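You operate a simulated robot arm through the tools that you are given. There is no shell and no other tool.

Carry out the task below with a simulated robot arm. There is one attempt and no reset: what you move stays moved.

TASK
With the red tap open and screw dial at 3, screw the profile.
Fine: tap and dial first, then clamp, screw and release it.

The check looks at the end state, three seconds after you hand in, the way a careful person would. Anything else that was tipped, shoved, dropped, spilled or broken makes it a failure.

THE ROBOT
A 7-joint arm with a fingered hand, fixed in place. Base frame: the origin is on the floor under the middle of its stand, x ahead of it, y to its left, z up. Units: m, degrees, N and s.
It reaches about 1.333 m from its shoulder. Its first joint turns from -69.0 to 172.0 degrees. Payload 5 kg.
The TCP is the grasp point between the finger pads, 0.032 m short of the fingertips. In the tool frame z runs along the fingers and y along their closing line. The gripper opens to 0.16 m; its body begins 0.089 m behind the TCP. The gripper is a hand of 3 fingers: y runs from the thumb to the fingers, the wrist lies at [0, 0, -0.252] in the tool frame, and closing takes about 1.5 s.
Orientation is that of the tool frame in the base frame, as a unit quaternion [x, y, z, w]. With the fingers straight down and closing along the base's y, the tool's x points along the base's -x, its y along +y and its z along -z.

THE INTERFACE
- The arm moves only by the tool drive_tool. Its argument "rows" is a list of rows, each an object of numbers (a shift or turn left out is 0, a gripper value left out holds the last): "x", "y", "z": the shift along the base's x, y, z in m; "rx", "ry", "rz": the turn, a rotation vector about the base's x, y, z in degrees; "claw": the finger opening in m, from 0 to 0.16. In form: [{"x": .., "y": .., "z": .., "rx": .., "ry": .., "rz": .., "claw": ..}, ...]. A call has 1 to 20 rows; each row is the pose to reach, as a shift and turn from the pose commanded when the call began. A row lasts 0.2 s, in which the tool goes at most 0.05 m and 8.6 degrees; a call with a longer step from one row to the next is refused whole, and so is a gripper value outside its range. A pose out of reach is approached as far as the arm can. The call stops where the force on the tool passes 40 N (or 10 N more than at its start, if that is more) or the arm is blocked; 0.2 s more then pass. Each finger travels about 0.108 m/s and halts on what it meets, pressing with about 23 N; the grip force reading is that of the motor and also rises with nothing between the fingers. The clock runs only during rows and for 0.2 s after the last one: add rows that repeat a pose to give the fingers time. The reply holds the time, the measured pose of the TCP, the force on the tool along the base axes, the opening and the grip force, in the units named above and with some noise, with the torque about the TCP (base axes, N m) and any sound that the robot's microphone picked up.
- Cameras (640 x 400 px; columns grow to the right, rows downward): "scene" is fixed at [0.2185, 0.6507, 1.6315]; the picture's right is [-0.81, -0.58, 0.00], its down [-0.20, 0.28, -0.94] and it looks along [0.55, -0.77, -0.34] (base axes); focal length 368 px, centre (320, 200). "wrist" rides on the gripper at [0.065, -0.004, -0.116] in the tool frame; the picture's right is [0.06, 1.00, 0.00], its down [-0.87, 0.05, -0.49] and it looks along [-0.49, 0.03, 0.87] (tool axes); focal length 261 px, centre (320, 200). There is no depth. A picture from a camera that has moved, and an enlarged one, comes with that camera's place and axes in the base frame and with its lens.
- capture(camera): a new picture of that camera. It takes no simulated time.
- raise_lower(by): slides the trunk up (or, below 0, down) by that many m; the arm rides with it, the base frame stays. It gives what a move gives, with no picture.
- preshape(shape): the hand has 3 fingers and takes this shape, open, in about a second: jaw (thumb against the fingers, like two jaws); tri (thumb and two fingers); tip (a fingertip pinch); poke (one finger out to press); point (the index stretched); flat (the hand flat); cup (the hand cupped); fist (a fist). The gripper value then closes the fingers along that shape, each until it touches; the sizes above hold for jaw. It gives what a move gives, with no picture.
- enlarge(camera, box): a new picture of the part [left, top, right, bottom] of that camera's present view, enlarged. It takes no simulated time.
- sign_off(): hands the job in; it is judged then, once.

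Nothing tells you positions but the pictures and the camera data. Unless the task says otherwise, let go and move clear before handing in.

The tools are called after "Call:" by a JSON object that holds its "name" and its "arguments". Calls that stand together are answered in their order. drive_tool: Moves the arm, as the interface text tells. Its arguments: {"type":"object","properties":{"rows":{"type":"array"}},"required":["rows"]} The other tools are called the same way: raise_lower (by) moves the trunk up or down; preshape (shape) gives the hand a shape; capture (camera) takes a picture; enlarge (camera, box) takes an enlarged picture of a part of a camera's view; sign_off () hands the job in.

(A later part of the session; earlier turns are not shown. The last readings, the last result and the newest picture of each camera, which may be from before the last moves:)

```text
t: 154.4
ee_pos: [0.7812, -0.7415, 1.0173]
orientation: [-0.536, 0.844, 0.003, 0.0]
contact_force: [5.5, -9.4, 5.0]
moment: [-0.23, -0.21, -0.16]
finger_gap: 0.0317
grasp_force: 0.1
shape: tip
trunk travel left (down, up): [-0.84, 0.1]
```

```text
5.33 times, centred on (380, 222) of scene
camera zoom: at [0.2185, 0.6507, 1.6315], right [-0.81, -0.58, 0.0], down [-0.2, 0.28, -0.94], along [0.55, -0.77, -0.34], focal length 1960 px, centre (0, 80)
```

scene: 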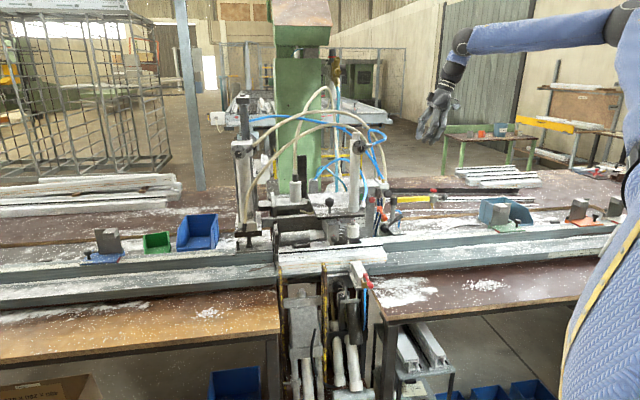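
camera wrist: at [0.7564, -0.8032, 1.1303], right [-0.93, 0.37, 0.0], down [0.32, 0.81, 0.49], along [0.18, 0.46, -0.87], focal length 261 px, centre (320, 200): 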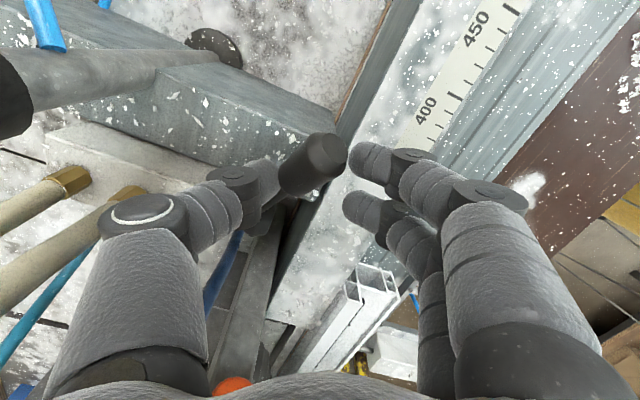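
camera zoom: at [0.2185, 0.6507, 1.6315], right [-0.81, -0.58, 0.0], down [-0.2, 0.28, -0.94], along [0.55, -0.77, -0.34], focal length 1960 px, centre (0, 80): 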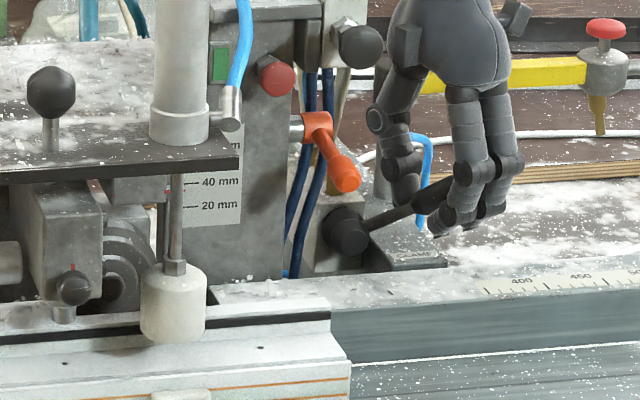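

The clamp pad has come down onto the profile – the lever pulled forward clamps. I'll let go of the lever carefully and check that it stays.

Call:
{"name": "drive_tool", "arguments": {"rows": [{"x": 0.004, "y": -0.004, "claw": 0.04}, {"x": 0.006, "y": -0.006, "claw": 0.055}, {"x": 0.006, "y": -0.006, "claw": 0.06}, {"x": 0.006, "y": -0.006, "z": 0.03}, {"x": 0.006, "y": -0.006, "z": 0.07}, {"x": 0.006, "y": -0.006, "z": 0.11}, {"x": 0.006, "y": -0.006, "z": 0.15}, {"x": 0.006, "y": -0.006, "z": 0.19}]}}

Call:
{"name": "capture", "arguments": {"camera": "wrist"}}

Call:
{"name": "enlarge", "arguments": {"camera": "scene", "box": [260, 170, 420, 270]}}

Call:
{"name": "enlarge", "arguments": {"camera": "scene", "box": [340, 180, 420, 230]}}

```text
t: 156.2
ee_pos: [0.7854, -0.7455, 1.2069]
orientation: [-0.537, 0.844, 0.004, 0.0]
contact_force: [0.2, 0.9, 0.3]
moment: [-0.03, -0.04, 0.0]
finger_gap: 0.0596
grasp_force: 0.1
shape: tip
trunk travel left (down, up): [-0.84, 0.1]
```

```text
taken
camera wrist: at [0.7621, -0.8072, 1.3218], right [-0.93, 0.37, 0.01], down [0.32, 0.81, 0.49], along [0.18, 0.46, -0.87], focal length 261 px, centre (320, 200)
```

wrist: 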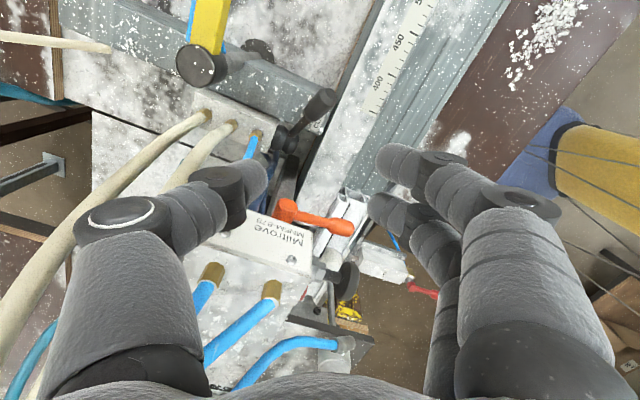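

```text
4.00 times, centred on (340, 220) of scene
camera zoom: at [0.2185, 0.6507, 1.6315], right [-0.81, -0.58, 0.0], down [-0.2, 0.28, -0.94], along [0.55, -0.77, -0.34], focal length 1470 px, centre (240, 120)
```

zoom: 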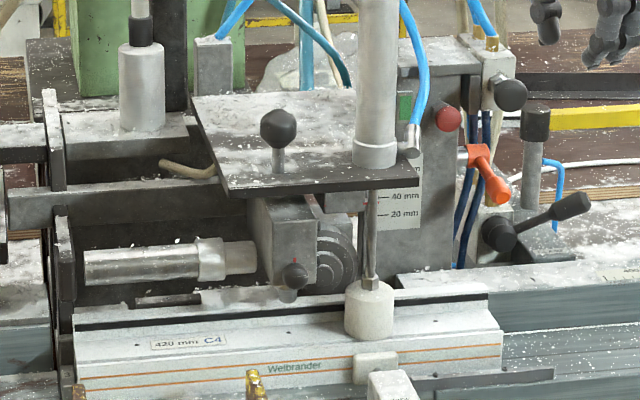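

```text
8.00 times, centred on (380, 205) of scene
camera zoom: at [0.2185, 0.6507, 1.6315], right [-0.81, -0.58, 0.0], down [-0.2, 0.28, -0.94], along [0.55, -0.77, -0.34], focal length 2940 px, centre (-160, 160)
```

zoom: 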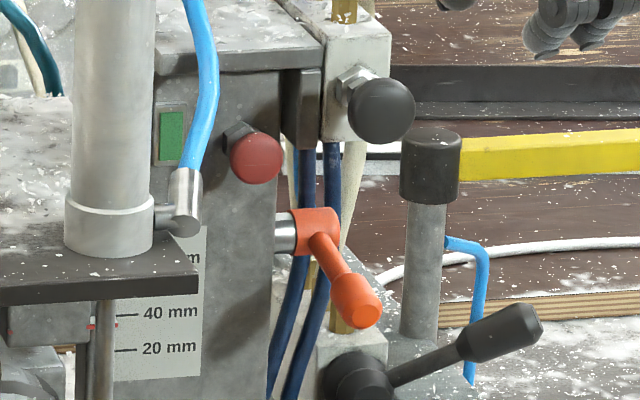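

The clamp pad and the SIDE jaw both press on the profile, and the lever stays. Next is the screw actuator: I'll move in front of the valve group for a close look at the black and red push-knobs.

Call:
{"name": "drive_tool", "arguments": {"rows": [{"x": -0.012, "y": 0.018, "z": 0.02}, {"x": -0.024, "y": 0.037, "z": 0.04, "rx": -4.7, "ry": -0.8, "rz": 6.6}, {"x": -0.037, "y": 0.057, "z": 0.06, "rx": -9.4, "ry": -1.7, "rz": 13.2}, {"x": -0.05, "y": 0.077, "z": 0.07, "rx": -14.1, "ry": -2.5, "rz": 19.8}, {"x": -0.062, "y": 0.097, "z": 0.08, "rx": -18.8, "ry": -3.3, "rz": 26.4}, {"x": -0.075, "y": 0.117, "z": 0.09, "rx": -23.5, "ry": -4.15, "rz": 33.05}, {"x": -0.087, "y": 0.137, "z": 0.093, "rx": -28.2, "ry": -5, "rz": 39.7}, {"x": -0.1, "y": 0.156, "z": 0.093, "rx": -32.9, "ry": -5.8, "rz": 46.3}, {"x": -0.112, "y": 0.175, "z": 0.093, "rx": -37.6, "ry": -6.6, "rz": 52.9}, {"x": -0.125, "y": 0.195, "z": 0.093, "rx": -42.3, "ry": -7.5, "rz": 59.5}, {"x": -0.125, "y": 0.195, "z": 0.093, "rx": -47.05, "ry": -8.3, "rz": 66.1}]}}

Call:
{"name": "capture", "arguments": {"camera": "wrist"}}

Call:
{"name": "capture", "arguments": {"camera": "scene"}}

```text
t: 158.6
ee_pos: [0.6608, -0.5519, 1.2978]
orientation: [0.853, -0.356, 0.351, 0.149]
contact_force: [0.2, -0.2, -0.4]
moment: [0.01, -0.03, 0.0]
finger_gap: 0.0594
grasp_force: 0.2
shape: tip
trunk travel left (down, up): [-0.84, 0.1]
```

```text
taken
camera wrist: at [0.6391, -0.5247, 1.425], right [-0.68, -0.73, 0.05], down [-0.72, 0.65, -0.26], along [0.16, -0.21, -0.96], focal length 261 px, centre (320, 200)
```

wrist: 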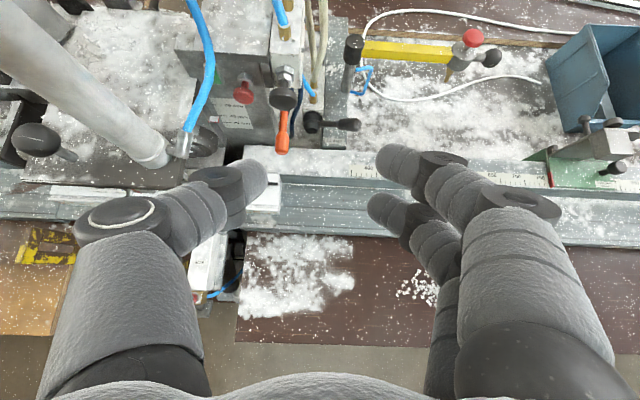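

```text
taken
```

scene: 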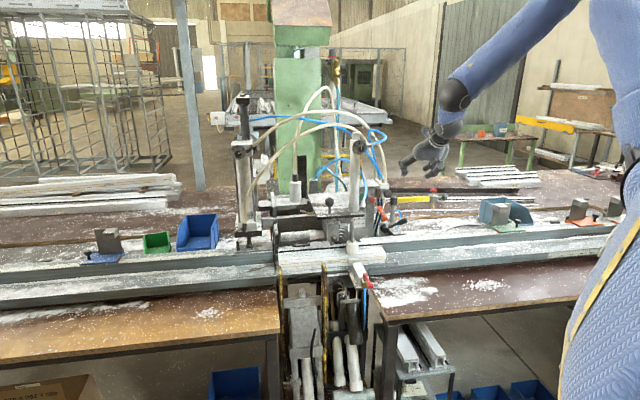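

Call:
{"name": "enlarge", "arguments": {"camera": "wrist", "box": [200, 40, 380, 152]}}

Call:
{"name": "enlarge", "arguments": {"camera": "wrist", "box": [180, 60, 300, 135]}}

Call:
{"name": "enlarge", "arguments": {"camera": "scene", "box": [350, 185, 398, 215]}}

```text
3.56 times, centred on (290, 96) of wrist
camera zoom: at [0.6391, -0.5247, 1.425], right [-0.68, -0.73, 0.05], down [-0.72, 0.65, -0.26], along [0.16, -0.21, -0.96], focal length 927 px, centre (427, 570)
```

zoom: 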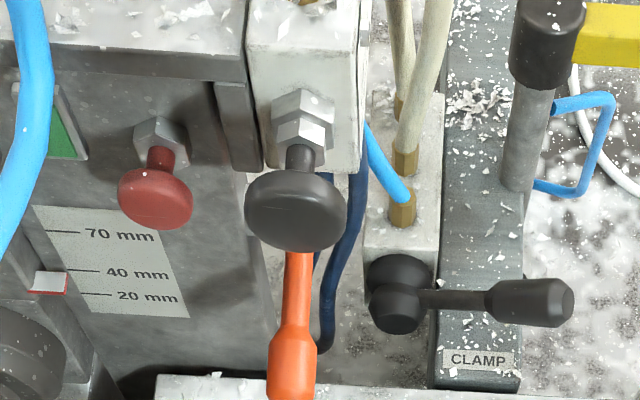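

```text
5.33 times, centred on (240, 98) of wrist
camera zoom: at [0.6391, -0.5247, 1.425], right [-0.68, -0.73, 0.05], down [-0.72, 0.65, -0.26], along [0.16, -0.21, -0.96], focal length 1390 px, centre (747, 747)
```

zoom: 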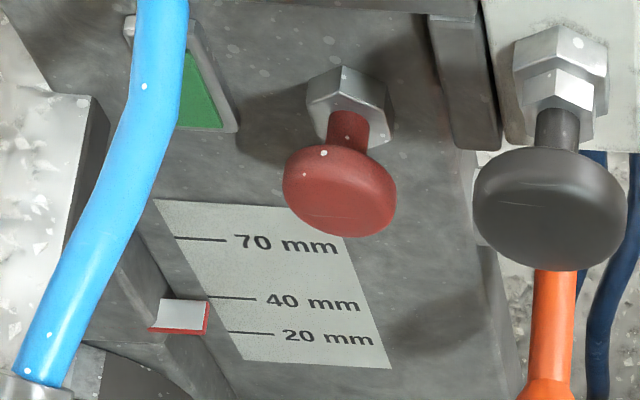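

```text
13.33 times, centred on (374, 200) of scene
camera zoom: at [0.2185, 0.6507, 1.6315], right [-0.81, -0.58, 0.0], down [-0.2, 0.28, -0.94], along [0.55, -0.77, -0.34], focal length 4900 px, centre (-400, 200)
```

zoom: 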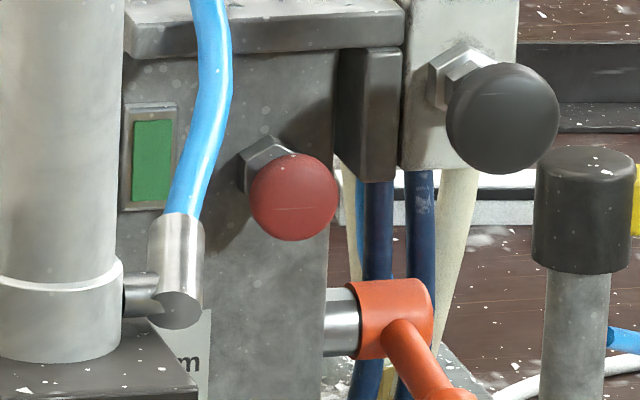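

There are no labels on the push-knobs. The large black palm knob sits on the Miltrove valve (same make as the SCREW cylinder); the small red one next to the lamp reads as a stop. I'll use the black one, pressing with a single finger.

Call:
{"name": "preshape", "arguments": {"shape": "poke"}}

Call:
{"name": "capture", "arguments": {"camera": "wrist"}}

Call:
{"name": "enlarge", "arguments": {"camera": "scene", "box": [380, 100, 476, 190]}}

```text
t: 159.5
ee_pos: [0.6611, -0.5508, 1.298]
orientation: [0.853, -0.356, 0.35, 0.148]
contact_force: [0.0, 0.2, 0.4]
moment: [-0.01, 0.03, -0.02]
finger_gap: 0.0
grasp_force: 0.1
shape: poke
trunk travel left (down, up): [-0.84, 0.1]
```

```text
taken
camera wrist: at [0.6395, -0.5232, 1.4256], right [-0.68, -0.73, 0.05], down [-0.72, 0.65, -0.26], along [0.16, -0.21, -0.96], focal length 261 px, centre (320, 200)
```

wrist: 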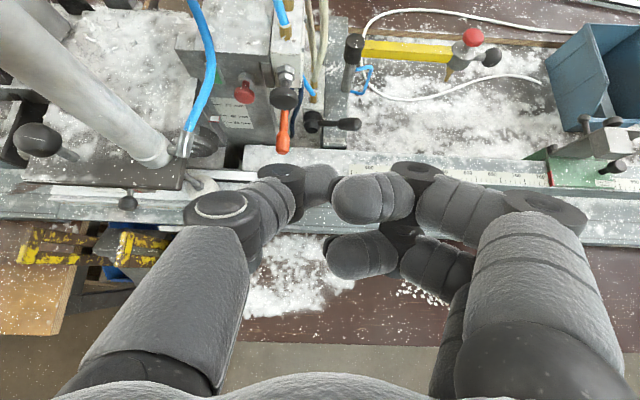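

```text
4.44 times, centred on (428, 145) of scene
camera zoom: at [0.2185, 0.6507, 1.6315], right [-0.81, -0.58, 0.0], down [-0.2, 0.28, -0.94], along [0.55, -0.77, -0.34], focal length 1633 px, centre (-160, 444)
```

zoom: 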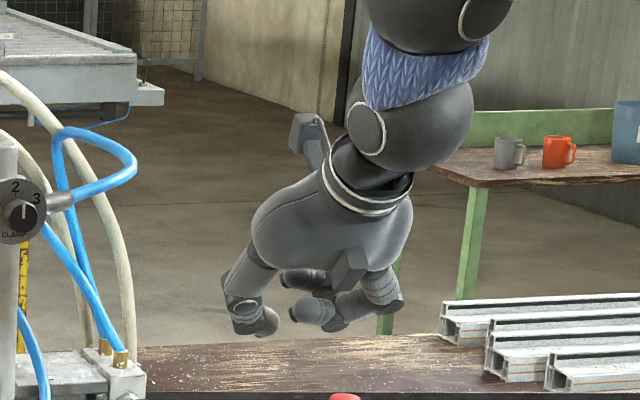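

Call:
{"name": "preshape", "arguments": {"shape": "point"}}

Call:
{"name": "capture", "arguments": {"camera": "wrist"}}

Call:
{"name": "enlarge", "arguments": {"camera": "scene", "box": [380, 100, 476, 190]}}

```text
t: 160.4
ee_pos: [0.6601, -0.5496, 1.2984]
orientation: [0.853, -0.356, 0.351, 0.148]
contact_force: [-0.5, -0.1, 0.5]
moment: [-0.01, 0.0, 0.0]
finger_gap: 0.0
grasp_force: 0.1
shape: point
trunk travel left (down, up): [-0.84, 0.1]
```

```text
taken
camera wrist: at [0.6396, -0.5232, 1.4255], right [-0.68, -0.73, 0.05], down [-0.72, 0.65, -0.26], along [0.16, -0.21, -0.96], focal length 261 px, centre (320, 200)
```

wrist: 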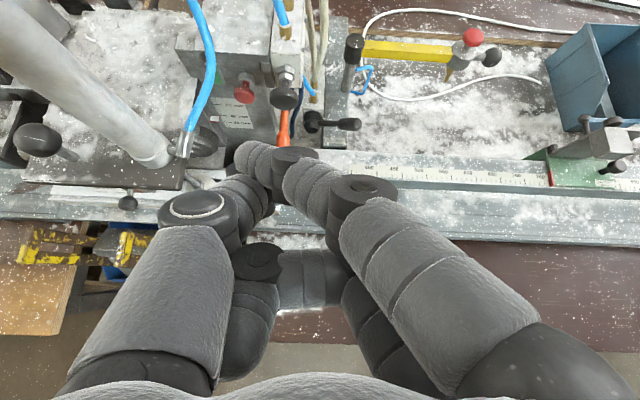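

```text
4.44 times, centred on (428, 145) of scene
camera zoom: at [0.2185, 0.6507, 1.6315], right [-0.81, -0.58, 0.0], down [-0.2, 0.28, -0.94], along [0.55, -0.77, -0.34], focal length 1633 px, centre (-160, 444)
```

zoom: 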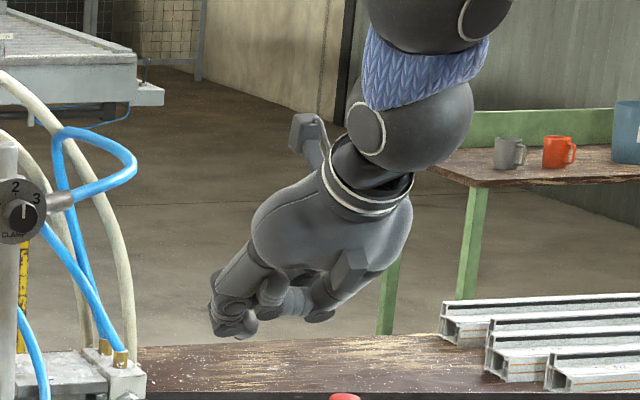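

I'll use the plain closed fingertips instead; their position is well known.

Call:
{"name": "preshape", "arguments": {"shape": "jaw"}}

Call:
{"name": "drive_tool", "arguments": {"rows": [{"claw": 0.1}, {"claw": 0.06}, {"claw": 0.03}, {"claw": 0.0}, {"claw": 0.0}, {"claw": 0.0}, {"claw": 0.0}]}}

Call:
{"name": "capture", "arguments": {"camera": "wrist"}}

```text
t: 161.3
ee_pos: [0.6619, -0.551, 1.2989]
orientation: [0.854, -0.356, 0.35, 0.148]
contact_force: [-0.6, -0.6, 0.2]
moment: [0.02, 0.02, 0.01]
finger_gap: 0.16
grasp_force: 0.1
shape: jaw
trunk travel left (down, up): [-0.84, 0.1]
```

```text
t: 162.9
ee_pos: [0.6617, -0.5505, 1.2983]
orientation: [0.853, -0.357, 0.351, 0.149]
contact_force: [0.1, -0.3, 0.2]
moment: [0.0, -0.01, 0.0]
finger_gap: 0.0
grasp_force: 23.5
shape: jaw
trunk travel left (down, up): [-0.84, 0.1]
```

```text
taken
camera wrist: at [0.6395, -0.5232, 1.4255], right [-0.68, -0.73, 0.05], down [-0.72, 0.65, -0.26], along [0.16, -0.21, -0.96], focal length 261 px, centre (320, 200)
```

wrist: 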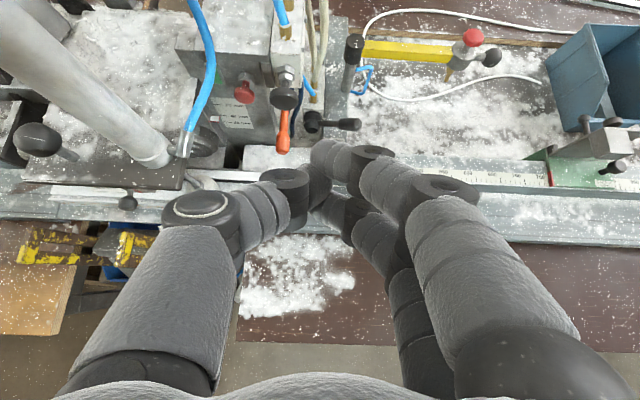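

Call:
{"name": "drive_tool", "arguments": {"rows": [{"x": 0.02, "y": -0.005, "z": -0.03}, {"x": 0.04, "y": -0.01, "z": -0.06}, {"x": 0.06, "y": -0.015, "z": -0.09}, {"x": 0.08, "y": -0.02, "z": -0.12}, {"x": 0.1013, "y": -0.0258, "z": -0.1453}, {"x": 0.1013, "y": -0.0258, "z": -0.1453}]}}

Call:
{"name": "capture", "arguments": {"camera": "wrist"}}

Call:
{"name": "enlarge", "arguments": {"camera": "scene", "box": [340, 170, 420, 220]}}

```text
t: 164.3
ee_pos: [0.7617, -0.5752, 1.1549]
orientation: [0.853, -0.356, 0.351, 0.148]
contact_force: [-0.2, -0.2, -0.7]
moment: [-0.01, -0.02, 0.03]
finger_gap: 0.0
grasp_force: 22.8
shape: jaw
trunk travel left (down, up): [-0.84, 0.1]
```

```text
taken
camera wrist: at [0.7401, -0.5488, 1.282], right [-0.68, -0.73, 0.05], down [-0.72, 0.65, -0.26], along [0.16, -0.21, -0.96], focal length 261 px, centre (320, 200)
```

wrist: 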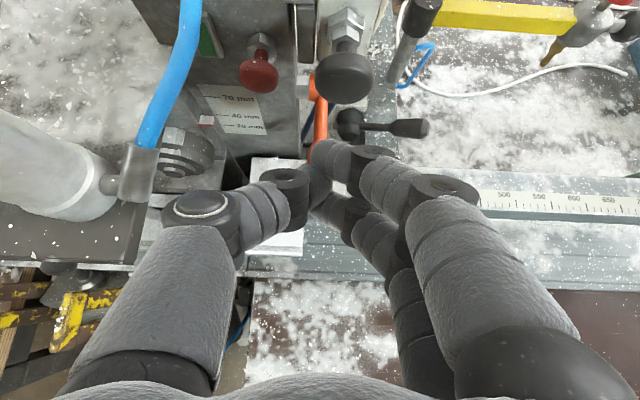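

```text
8.00 times, centred on (380, 195) of scene
camera zoom: at [0.2185, 0.6507, 1.6315], right [-0.81, -0.58, 0.0], down [-0.2, 0.28, -0.94], along [0.55, -0.77, -0.34], focal length 2940 px, centre (-160, 240)
```

zoom: 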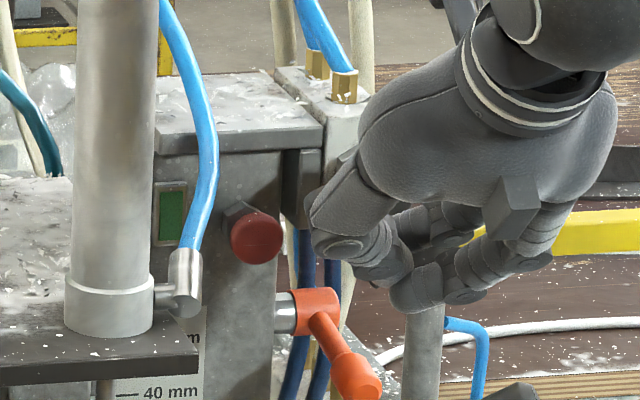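

Call:
{"name": "drive_tool", "arguments": {"rows": [{"x": 0.007, "y": -0.003}, {"x": 0.012, "y": -0.008}, {"x": 0.017, "y": -0.013}, {"x": 0.02, "y": -0.016}, {"x": 0.023, "y": -0.019}]}}

Call:
{"name": "capture", "arguments": {"camera": "wrist"}}

Call:
{"name": "enlarge", "arguments": {"camera": "scene", "box": [340, 170, 420, 220]}}

```text
t: 165.5
ee_pos: [0.7854, -0.5963, 1.1539]
orientation: [0.854, -0.356, 0.35, 0.148]
contact_force: [-1.7, 2.8, -0.5]
moment: [0.01, 0.03, -0.01]
finger_gap: 0.0
grasp_force: 22.9
shape: jaw
trunk travel left (down, up): [-0.84, 0.1]
```

```text
taken
camera wrist: at [0.7635, -0.5689, 1.2808], right [-0.68, -0.73, 0.05], down [-0.72, 0.65, -0.26], along [0.16, -0.21, -0.96], focal length 261 px, centre (320, 200)
```

wrist: 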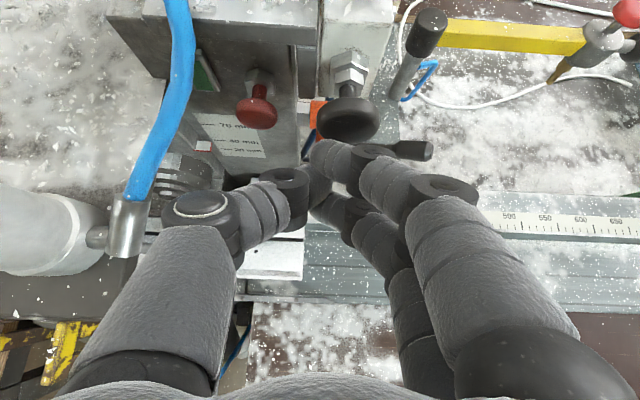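

```text
8.00 times, centred on (380, 195) of scene
camera zoom: at [0.2185, 0.6507, 1.6315], right [-0.81, -0.58, 0.0], down [-0.2, 0.28, -0.94], along [0.55, -0.77, -0.34], focal length 2940 px, centre (-160, 240)
```

zoom: 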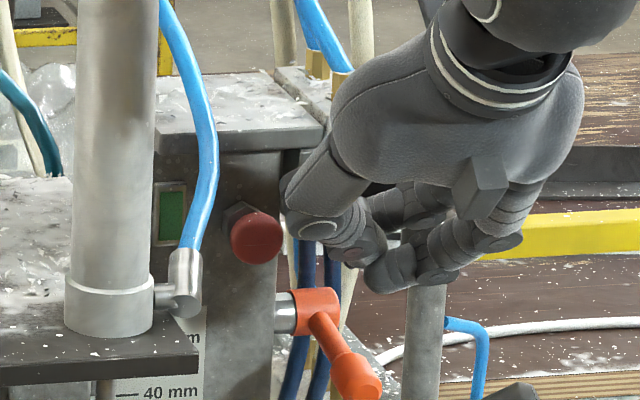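

Just touching the black knob. Pressing in along its axis now.

Call:
{"name": "drive_tool", "arguments": {"rows": [{"x": 0.0025, "y": -0.0025}, {"x": 0.005, "y": -0.005}, {"x": 0.0075, "y": -0.0075}, {"x": 0.01, "y": -0.01}]}}

Call:
{"name": "capture", "arguments": {"camera": "wrist"}}

Call:
{"name": "capture", "arguments": {"camera": "scene"}}

```text
t: 166.5
ee_pos: [0.792, -0.6016, 1.1507]
orientation: [0.856, -0.355, 0.347, 0.146]
contact_force: [-13.6, 14.9, 0.4]
moment: [0.04, 0.06, -0.15]
finger_gap: 0.0
grasp_force: 23.3
shape: jaw
trunk travel left (down, up): [-0.84, 0.1]
heard: click
stopped in row 4: the force on the tool passed its limit at 42 N (the readings are from after the stop); the commanded pose is now the measured one
```

```text
taken
camera wrist: at [0.7714, -0.5752, 1.2771], right [-0.68, -0.73, 0.05], down [-0.72, 0.65, -0.25], along [0.15, -0.21, -0.97], focal length 261 px, centre (320, 200)
```

wrist: 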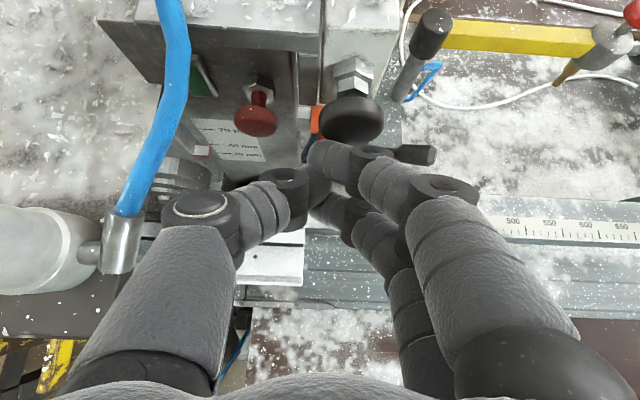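

```text
taken
```

scene: 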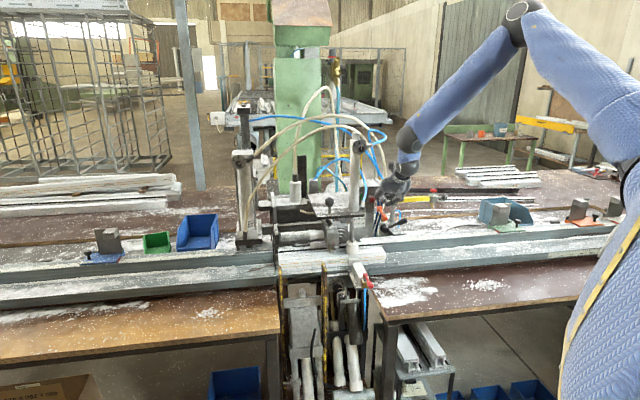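

A click was heard. I'll look at what the screw unit is doing before anything else.

Call:
{"name": "enlarge", "arguments": {"camera": "scene", "box": [215, 90, 375, 190]}}

Call:
{"name": "enlarge", "arguments": {"camera": "scene", "box": [225, 190, 385, 290]}}

Call:
{"name": "enlarge", "arguments": {"camera": "scene", "box": [340, 180, 420, 230]}}

```text
4.00 times, centred on (295, 140) of scene
camera zoom: at [0.2185, 0.6507, 1.6315], right [-0.81, -0.58, 0.0], down [-0.2, 0.28, -0.94], along [0.55, -0.77, -0.34], focal length 1470 px, centre (420, 440)
```

zoom: 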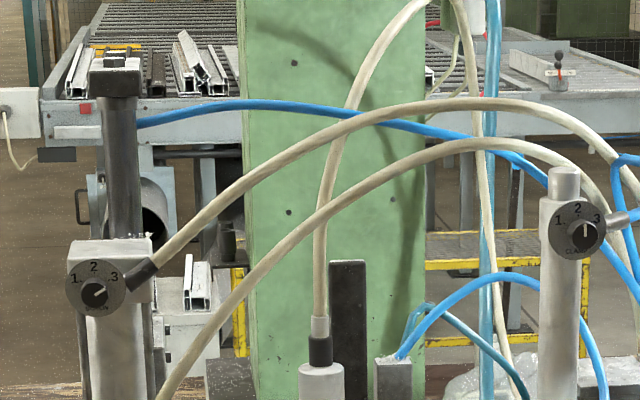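

```text
4.00 times, centred on (305, 240) of scene
camera zoom: at [0.2185, 0.6507, 1.6315], right [-0.81, -0.58, 0.0], down [-0.2, 0.28, -0.94], along [0.55, -0.77, -0.34], focal length 1470 px, centre (380, 40)
```

zoom: 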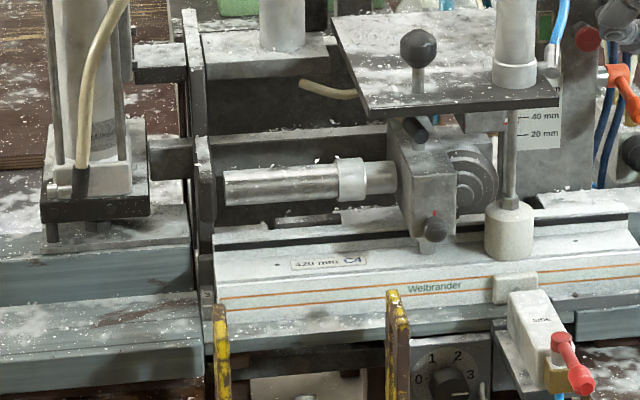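

```text
8.00 times, centred on (380, 205) of scene
camera zoom: at [0.2185, 0.6507, 1.6315], right [-0.81, -0.58, 0.0], down [-0.2, 0.28, -0.94], along [0.55, -0.77, -0.34], focal length 2940 px, centre (-160, 160)
```

zoom: 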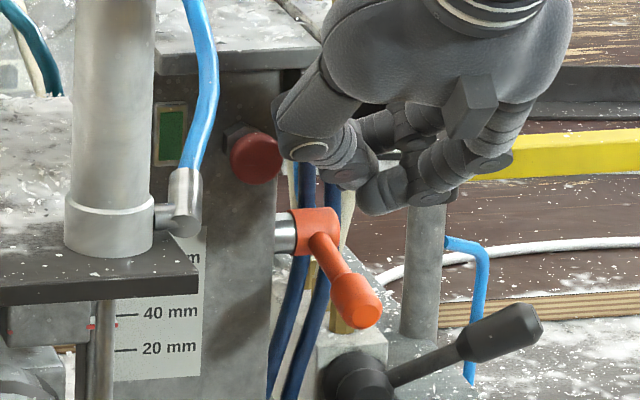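

The screw unit is moving toward the profile, so this is the screw button. I'll hold it pressed and watch the cycle.

Call:
{"name": "drive_tool", "arguments": {"rows": [{"x": 0.0}, {"x": 0.0}, {"x": 0.0}, {"x": 0.0}, {"x": 0.0}]}}

Call:
{"name": "enlarge", "arguments": {"camera": "scene", "box": [225, 190, 385, 290]}}

Call:
{"name": "enlarge", "arguments": {"camera": "scene", "box": [215, 90, 375, 190]}}

```text
t: 167.7
ee_pos: [0.793, -0.6021, 1.1494]
orientation: [0.855, -0.355, 0.347, 0.148]
contact_force: [-19.4, 25.0, -21.5]
moment: [0.74, 0.51, -0.04]
finger_gap: 0.0001
grasp_force: 23.6
shape: jaw
trunk travel left (down, up): [-0.84, 0.1]
```

```text
4.00 times, centred on (305, 240) of scene
camera zoom: at [0.2185, 0.6507, 1.6315], right [-0.81, -0.58, 0.0], down [-0.2, 0.28, -0.94], along [0.55, -0.77, -0.34], focal length 1470 px, centre (380, 40)
```

zoom: 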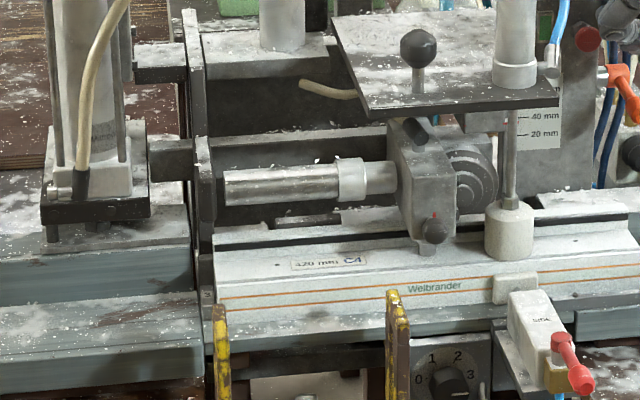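

```text
4.00 times, centred on (295, 140) of scene
camera zoom: at [0.2185, 0.6507, 1.6315], right [-0.81, -0.58, 0.0], down [-0.2, 0.28, -0.94], along [0.55, -0.77, -0.34], focal length 1470 px, centre (420, 440)
```

zoom: 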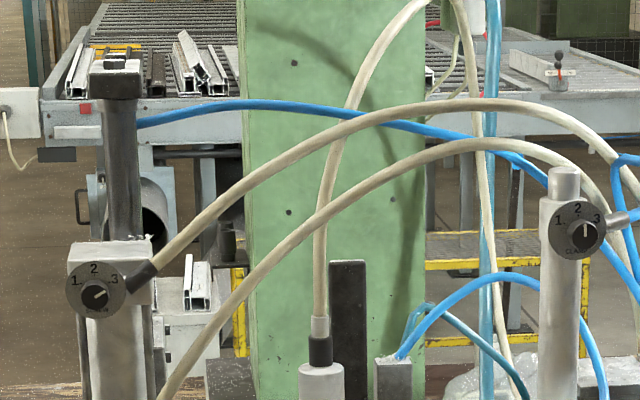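

Call:
{"name": "drive_tool", "arguments": {"rows": [{"x": 0.0}, {"x": 0.0}, {"x": 0.0}, {"x": 0.0}, {"x": 0.0}]}}

Call:
{"name": "enlarge", "arguments": {"camera": "scene", "box": [290, 210, 354, 250]}}

Call:
{"name": "enlarge", "arguments": {"camera": "scene", "box": [275, 240, 339, 280]}}

Call:
{"name": "enlarge", "arguments": {"camera": "scene", "box": [360, 185, 390, 210]}}

```text
t: 168.9
ee_pos: [0.7922, -0.6011, 1.1505]
orientation: [0.856, -0.355, 0.346, 0.148]
contact_force: [-23.4, 30.5, -24.9]
moment: [0.89, 0.6, -0.11]
finger_gap: 0.0002
grasp_force: 22.9
shape: jaw
trunk travel left (down, up): [-0.84, 0.1]
```

```text
10.00 times, centred on (322, 230) of scene
camera zoom: at [0.2185, 0.6507, 1.6315], right [-0.81, -0.58, 0.0], down [-0.2, 0.28, -0.94], along [0.55, -0.77, -0.34], focal length 3675 px, centre (300, -100)
```

zoom: 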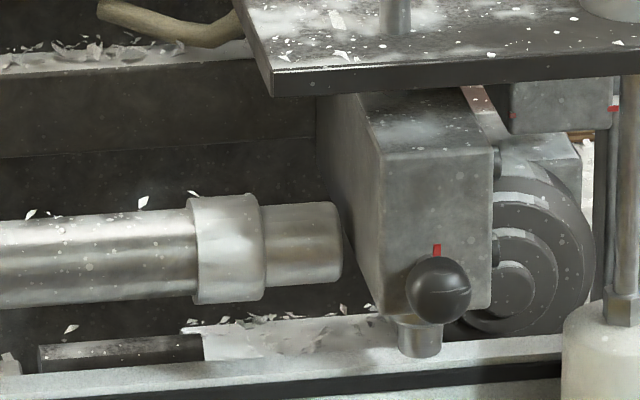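

```text
10.00 times, centred on (307, 260) of scene
camera zoom: at [0.2185, 0.6507, 1.6315], right [-0.81, -0.58, 0.0], down [-0.2, 0.28, -0.94], along [0.55, -0.77, -0.34], focal length 3675 px, centre (450, -400)
```

zoom: 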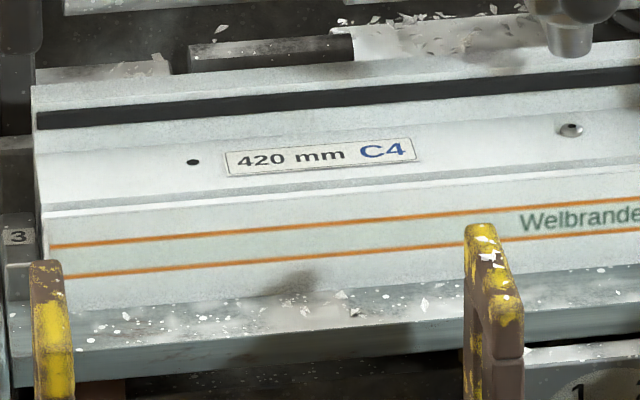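

```text
16.00 times, centred on (375, 198) of scene
camera zoom: at [0.2185, 0.6507, 1.6315], right [-0.81, -0.58, 0.0], down [-0.2, 0.28, -0.94], along [0.55, -0.77, -0.34], focal length 5879 px, centre (-560, 240)
```

zoom: 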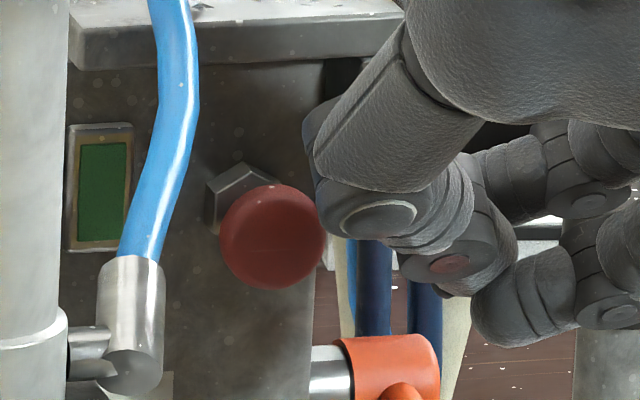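

A screw head now sits in the middle hole. I'll check the other holes.

Call:
{"name": "enlarge", "arguments": {"camera": "scene", "box": [325, 235, 389, 275]}}

Call:
{"name": "enlarge", "arguments": {"camera": "scene", "box": [300, 230, 348, 260]}}

```text
10.00 times, centred on (357, 255) of scene
camera zoom: at [0.2185, 0.6507, 1.6315], right [-0.81, -0.58, 0.0], down [-0.2, 0.28, -0.94], along [0.55, -0.77, -0.34], focal length 3675 px, centre (-50, -350)
```

zoom: 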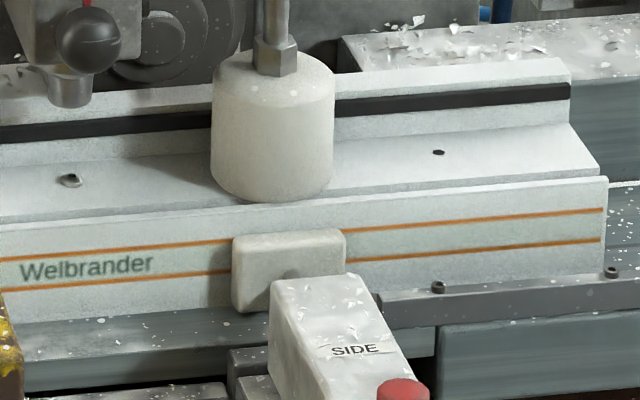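

```text
13.33 times, centred on (324, 245) of scene
camera zoom: at [0.2185, 0.6507, 1.6315], right [-0.81, -0.58, 0.0], down [-0.2, 0.28, -0.94], along [0.55, -0.77, -0.34], focal length 4900 px, centre (267, -400)
```

zoom: 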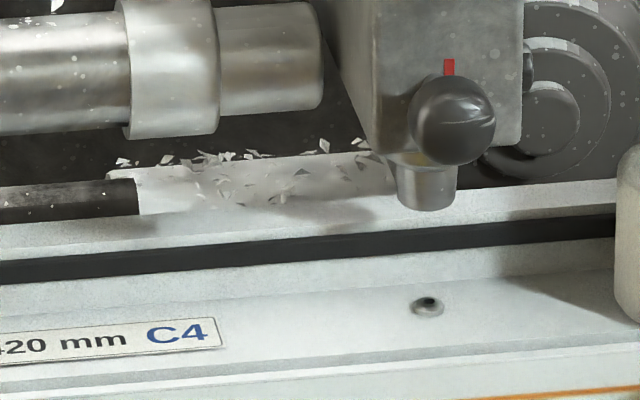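

The screw is seated and the screw unit is down while the button is held. I'll release the button and back away.

Call:
{"name": "drive_tool", "arguments": {"rows": [{"x": -0.005, "y": 0.005}, {"x": -0.012, "y": 0.012, "z": 0.005}, {"x": -0.025, "y": 0.025, "z": 0.015}, {"x": -0.045, "y": 0.045, "z": 0.03}, {"x": -0.065, "y": 0.065, "z": 0.05}, {"x": -0.085, "y": 0.085, "z": 0.08}, {"x": -0.095, "y": 0.095, "z": 0.11}, {"x": -0.095, "y": 0.095, "z": 0.14}, {"x": -0.095, "y": 0.095, "z": 0.14}]}}

Call:
{"name": "capture", "arguments": {"camera": "wrist"}}

Call:
{"name": "enlarge", "arguments": {"camera": "scene", "box": [215, 110, 375, 210]}}

Call:
{"name": "enlarge", "arguments": {"camera": "scene", "box": [270, 180, 430, 280]}}

Call:
{"name": "enlarge", "arguments": {"camera": "scene", "box": [305, 235, 369, 275]}}

```text
t: 170.9
ee_pos: [0.698, -0.5074, 1.2902]
orientation: [0.856, -0.355, 0.347, 0.148]
contact_force: [0.0, -0.4, -0.5]
moment: [-0.03, -0.01, 0.01]
finger_gap: 0.0001
grasp_force: 22.8
shape: jaw
trunk travel left (down, up): [-0.84, 0.1]
```

```text
taken
camera wrist: at [0.6778, -0.4815, 1.4179], right [-0.68, -0.73, 0.05], down [-0.72, 0.65, -0.26], along [0.16, -0.21, -0.97], focal length 261 px, centre (320, 200)
```

wrist: 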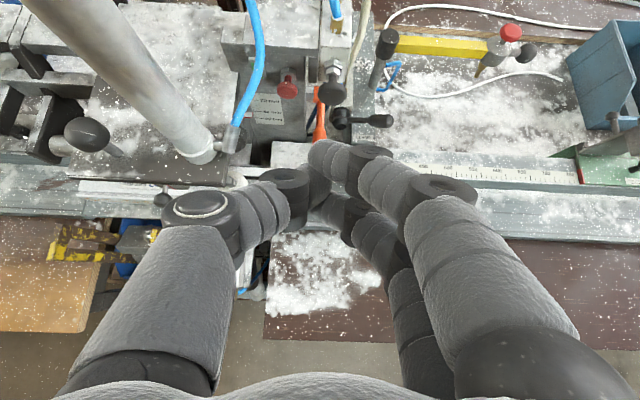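

```text
4.00 times, centred on (295, 160) of scene
camera zoom: at [0.2185, 0.6507, 1.6315], right [-0.81, -0.58, 0.0], down [-0.2, 0.28, -0.94], along [0.55, -0.77, -0.34], focal length 1470 px, centre (420, 360)
```

zoom: 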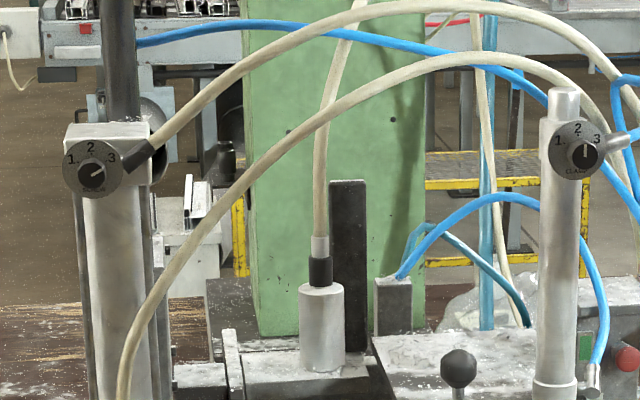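

```text
4.00 times, centred on (350, 230) of scene
camera zoom: at [0.2185, 0.6507, 1.6315], right [-0.81, -0.58, 0.0], down [-0.2, 0.28, -0.94], along [0.55, -0.77, -0.34], focal length 1470 px, centre (200, 80)
```

zoom: 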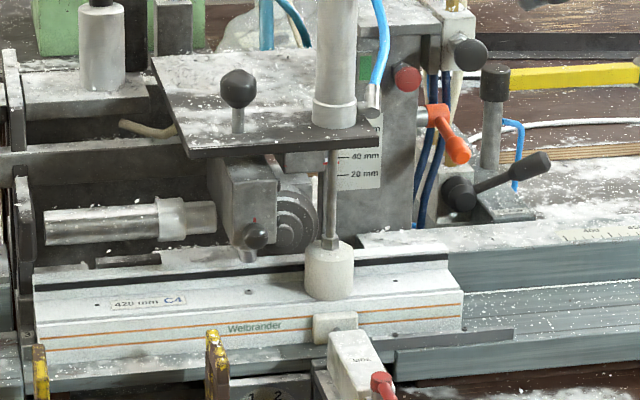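

```text
10.00 times, centred on (337, 255) of scene
camera zoom: at [0.2185, 0.6507, 1.6315], right [-0.81, -0.58, 0.0], down [-0.2, 0.28, -0.94], along [0.55, -0.77, -0.34], focal length 3675 px, centre (150, -350)
```

zoom: 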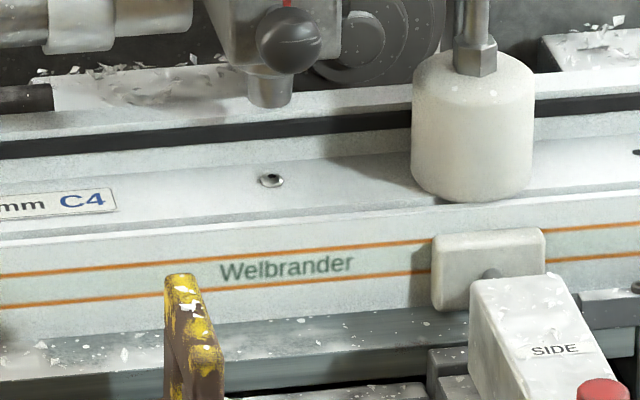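

The screw unit has gone back up and the screw is in. Now the clamp must be released: locate the lever's present position.

Call:
{"name": "enlarge", "arguments": {"camera": "wrist", "box": [310, 80, 430, 155]}}

Call:
{"name": "enlarge", "arguments": {"camera": "scene", "box": [370, 205, 418, 235]}}

```text
5.33 times, centred on (370, 118) of wrist
camera zoom: at [0.6778, -0.4815, 1.4179], right [-0.68, -0.73, 0.05], down [-0.72, 0.65, -0.26], along [0.16, -0.21, -0.97], focal length 1390 px, centre (53, 640)
```

zoom: 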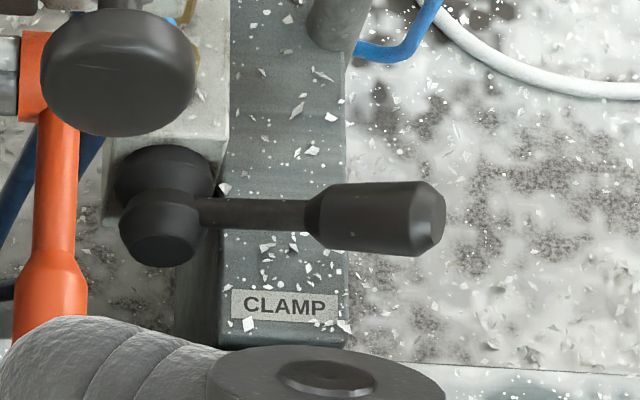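

```text
13.33 times, centred on (394, 220) of scene
camera zoom: at [0.2185, 0.6507, 1.6315], right [-0.81, -0.58, 0.0], down [-0.2, 0.28, -0.94], along [0.55, -0.77, -0.34], focal length 4900 px, centre (-667, -67)
```

zoom: 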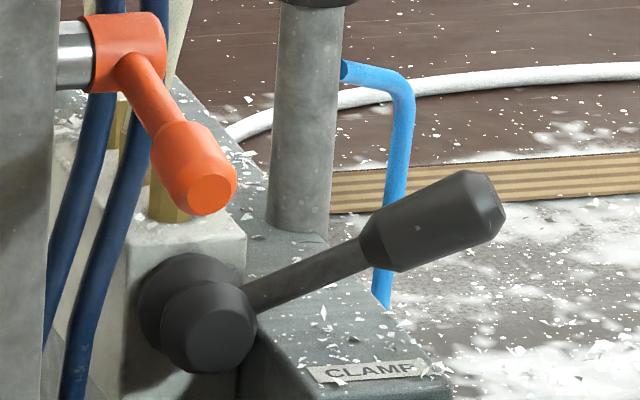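

The lever swings about a vertical axis; its handle is now at about (0.781,-0.752,1.001). I'll come in front of it with closed fingers pointing down and push it back to its original stop.

Call:
{"name": "drive_tool", "arguments": {"rows": [{"x": -0.004, "y": -0.038, "z": -0.01}, {"x": -0.008, "y": -0.077, "z": -0.02, "rx": 5.3, "ry": 5.2}, {"x": -0.012, "y": -0.116, "z": -0.03, "rx": 10.6, "ry": 10.3}, {"x": -0.0163, "y": -0.1545, "z": -0.04, "rx": 15.9, "ry": 15.5}, {"x": -0.0163, "y": -0.1545, "z": -0.04, "rx": 21.1, "ry": 20.7}, {"x": -0.0163, "y": -0.1545, "z": -0.04, "rx": 26.4, "ry": 25.8}, {"x": -0.0163, "y": -0.1545, "z": -0.04, "rx": 31.7, "ry": 31}, {"x": 0.0, "y": -0.17, "z": -0.04, "rx": 31.7, "ry": 31}, {"x": 0.0195, "y": -0.1905, "z": -0.06, "rx": 31.7, "ry": 31}]}}

Call:
{"name": "capture", "arguments": {"camera": "wrist"}}

Call:
{"name": "enlarge", "arguments": {"camera": "scene", "box": [350, 170, 446, 230]}}

```text
t: 172.9
ee_pos: [0.7203, -0.7025, 1.2289]
orientation: [0.923, -0.385, -0.002, -0.001]
contact_force: [0.8, 0.3, -0.6]
moment: [0.03, 0.03, 0.0]
finger_gap: 0.0001
grasp_force: 23.3
shape: jaw
trunk travel left (down, up): [-0.84, 0.1]
```

```text
taken
camera wrist: at [0.7692, -0.747, 1.344], right [-0.66, -0.75, 0.0], down [-0.65, 0.58, 0.49], along [-0.37, 0.33, -0.87], focal length 261 px, centre (320, 200)
```

wrist: 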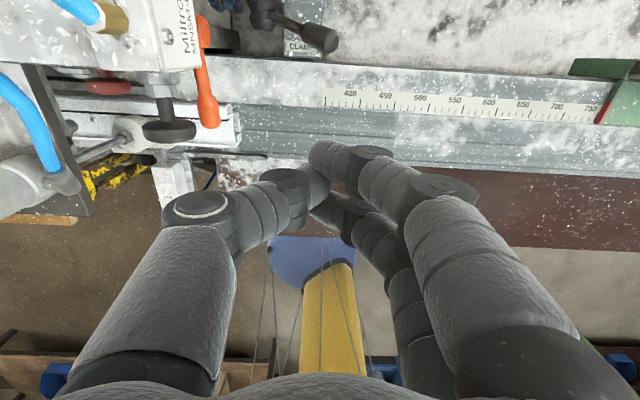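

```text
6.67 times, centred on (398, 200) of scene
camera zoom: at [0.2185, 0.6507, 1.6315], right [-0.81, -0.58, 0.0], down [-0.2, 0.28, -0.94], along [0.55, -0.77, -0.34], focal length 2450 px, centre (-200, 200)
```

zoom: 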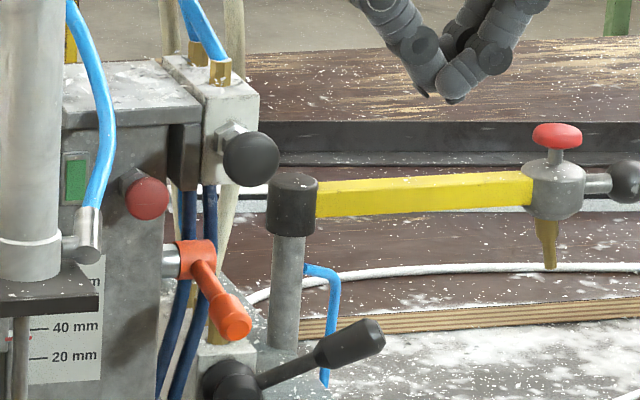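

Call:
{"name": "drive_tool", "arguments": {"rows": [{"z": -0.045}, {"z": -0.09}, {"z": -0.135}, {"z": -0.175}, {"z": -0.205}, {"z": -0.211}]}}

Call:
{"name": "capture", "arguments": {"camera": "wrist"}}

Call:
{"name": "enlarge", "arguments": {"camera": "scene", "box": [360, 185, 440, 235]}}

```text
t: 174.3
ee_pos: [0.7176, -0.6981, 1.0203]
orientation: [0.923, -0.384, 0.0, -0.002]
contact_force: [0.4, -0.3, 0.6]
moment: [0.0, 0.0, 0.01]
finger_gap: 0.0001
grasp_force: 23.2
shape: jaw
trunk travel left (down, up): [-0.84, 0.1]
```

```text
taken
camera wrist: at [0.7655, -0.7432, 1.1352], right [-0.66, -0.75, 0.0], down [-0.65, 0.58, 0.49], along [-0.37, 0.33, -0.87], focal length 261 px, centre (320, 200)
```

wrist: 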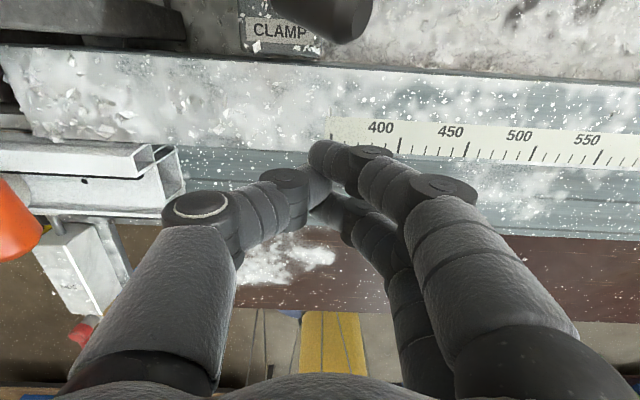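

```text
8.00 times, centred on (400, 210) of scene
camera zoom: at [0.2185, 0.6507, 1.6315], right [-0.81, -0.58, 0.0], down [-0.2, 0.28, -0.94], along [0.55, -0.77, -0.34], focal length 2940 px, centre (-320, 120)
```

zoom: 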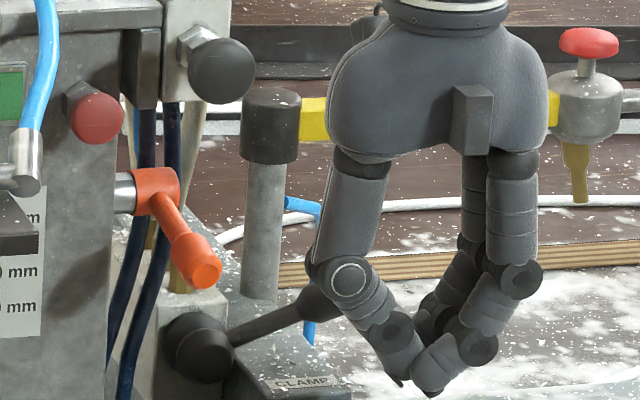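

Call:
{"name": "drive_tool", "arguments": {"rows": [{"x": 0.0115, "y": -0.0055}, {"x": 0.0227, "y": -0.0113}, {"x": 0.0312, "y": -0.0198}, {"x": 0.0396, "y": -0.0282}, {"x": 0.0467, "y": -0.0353}]}}

Call:
{"name": "capture", "arguments": {"camera": "wrist"}}

Call:
{"name": "enlarge", "arguments": {"camera": "scene", "box": [340, 185, 420, 235]}}

```text
t: 175.5
ee_pos: [0.7634, -0.736, 1.0192]
orientation: [0.923, -0.385, 0.0, -0.001]
contact_force: [-3.5, 0.4, 1.4]
moment: [0.0, 0.03, -0.08]
finger_gap: 0.0
grasp_force: 23.0
shape: jaw
trunk travel left (down, up): [-0.84, 0.1]
```

```text
taken
camera wrist: at [0.8126, -0.7795, 1.1336], right [-0.66, -0.75, 0.0], down [-0.65, 0.58, 0.49], along [-0.37, 0.33, -0.87], focal length 261 px, centre (320, 200)
```

wrist: 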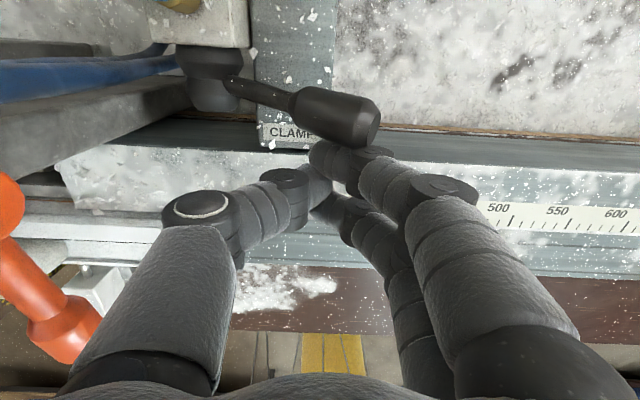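

```text
8.00 times, centred on (380, 210) of scene
camera zoom: at [0.2185, 0.6507, 1.6315], right [-0.81, -0.58, 0.0], down [-0.2, 0.28, -0.94], along [0.55, -0.77, -0.34], focal length 2940 px, centre (-160, 120)
```

zoom: 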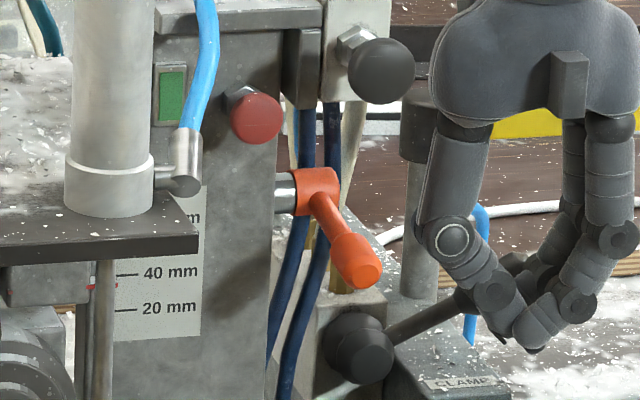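

Call:
{"name": "drive_tool", "arguments": {"rows": [{"x": 0.0057, "y": -0.0057}, {"x": 0.0113, "y": -0.0113}, {"x": 0.017, "y": -0.017}, {"x": 0.0215, "y": -0.0215}]}}

Call:
{"name": "capture", "arguments": {"camera": "wrist"}}

Call:
{"name": "enlarge", "arguments": {"camera": "scene", "box": [320, 180, 440, 255]}}

```text
t: 176.5
ee_pos: [0.7876, -0.7558, 1.019]
orientation: [0.923, -0.384, 0.0, 0.0]
contact_force: [0.0, -0.7, -0.4]
moment: [0.03, -0.01, -0.02]
finger_gap: 0.0001
grasp_force: 22.7
shape: jaw
trunk travel left (down, up): [-0.84, 0.1]
```

```text
taken
camera wrist: at [0.8352, -0.7995, 1.1336], right [-0.66, -0.75, 0.0], down [-0.65, 0.58, 0.49], along [-0.37, 0.33, -0.87], focal length 261 px, centre (320, 200)
```

wrist: 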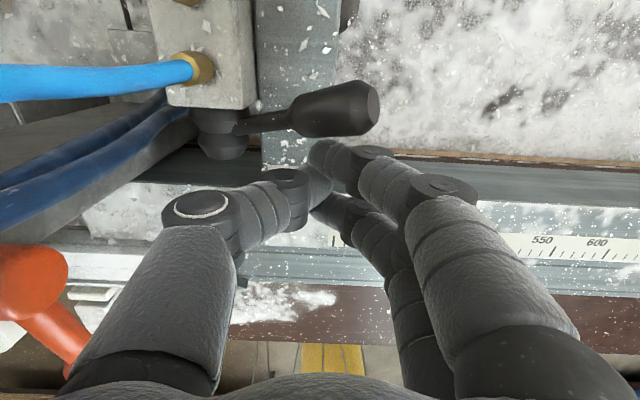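

```text
5.33 times, centred on (380, 218) of scene
camera zoom: at [0.2185, 0.6507, 1.6315], right [-0.81, -0.58, 0.0], down [-0.2, 0.28, -0.94], along [0.55, -0.77, -0.34], focal length 1960 px, centre (0, 107)
```

zoom: 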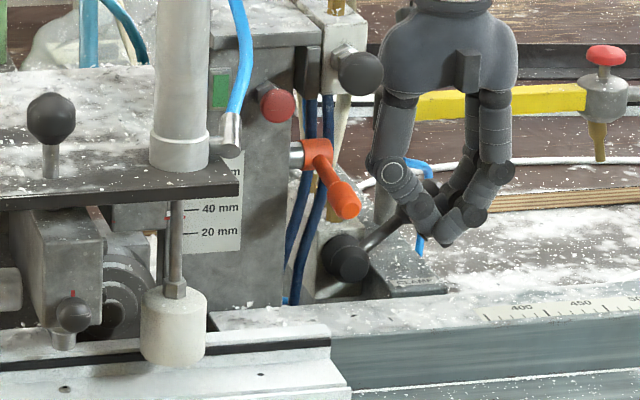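

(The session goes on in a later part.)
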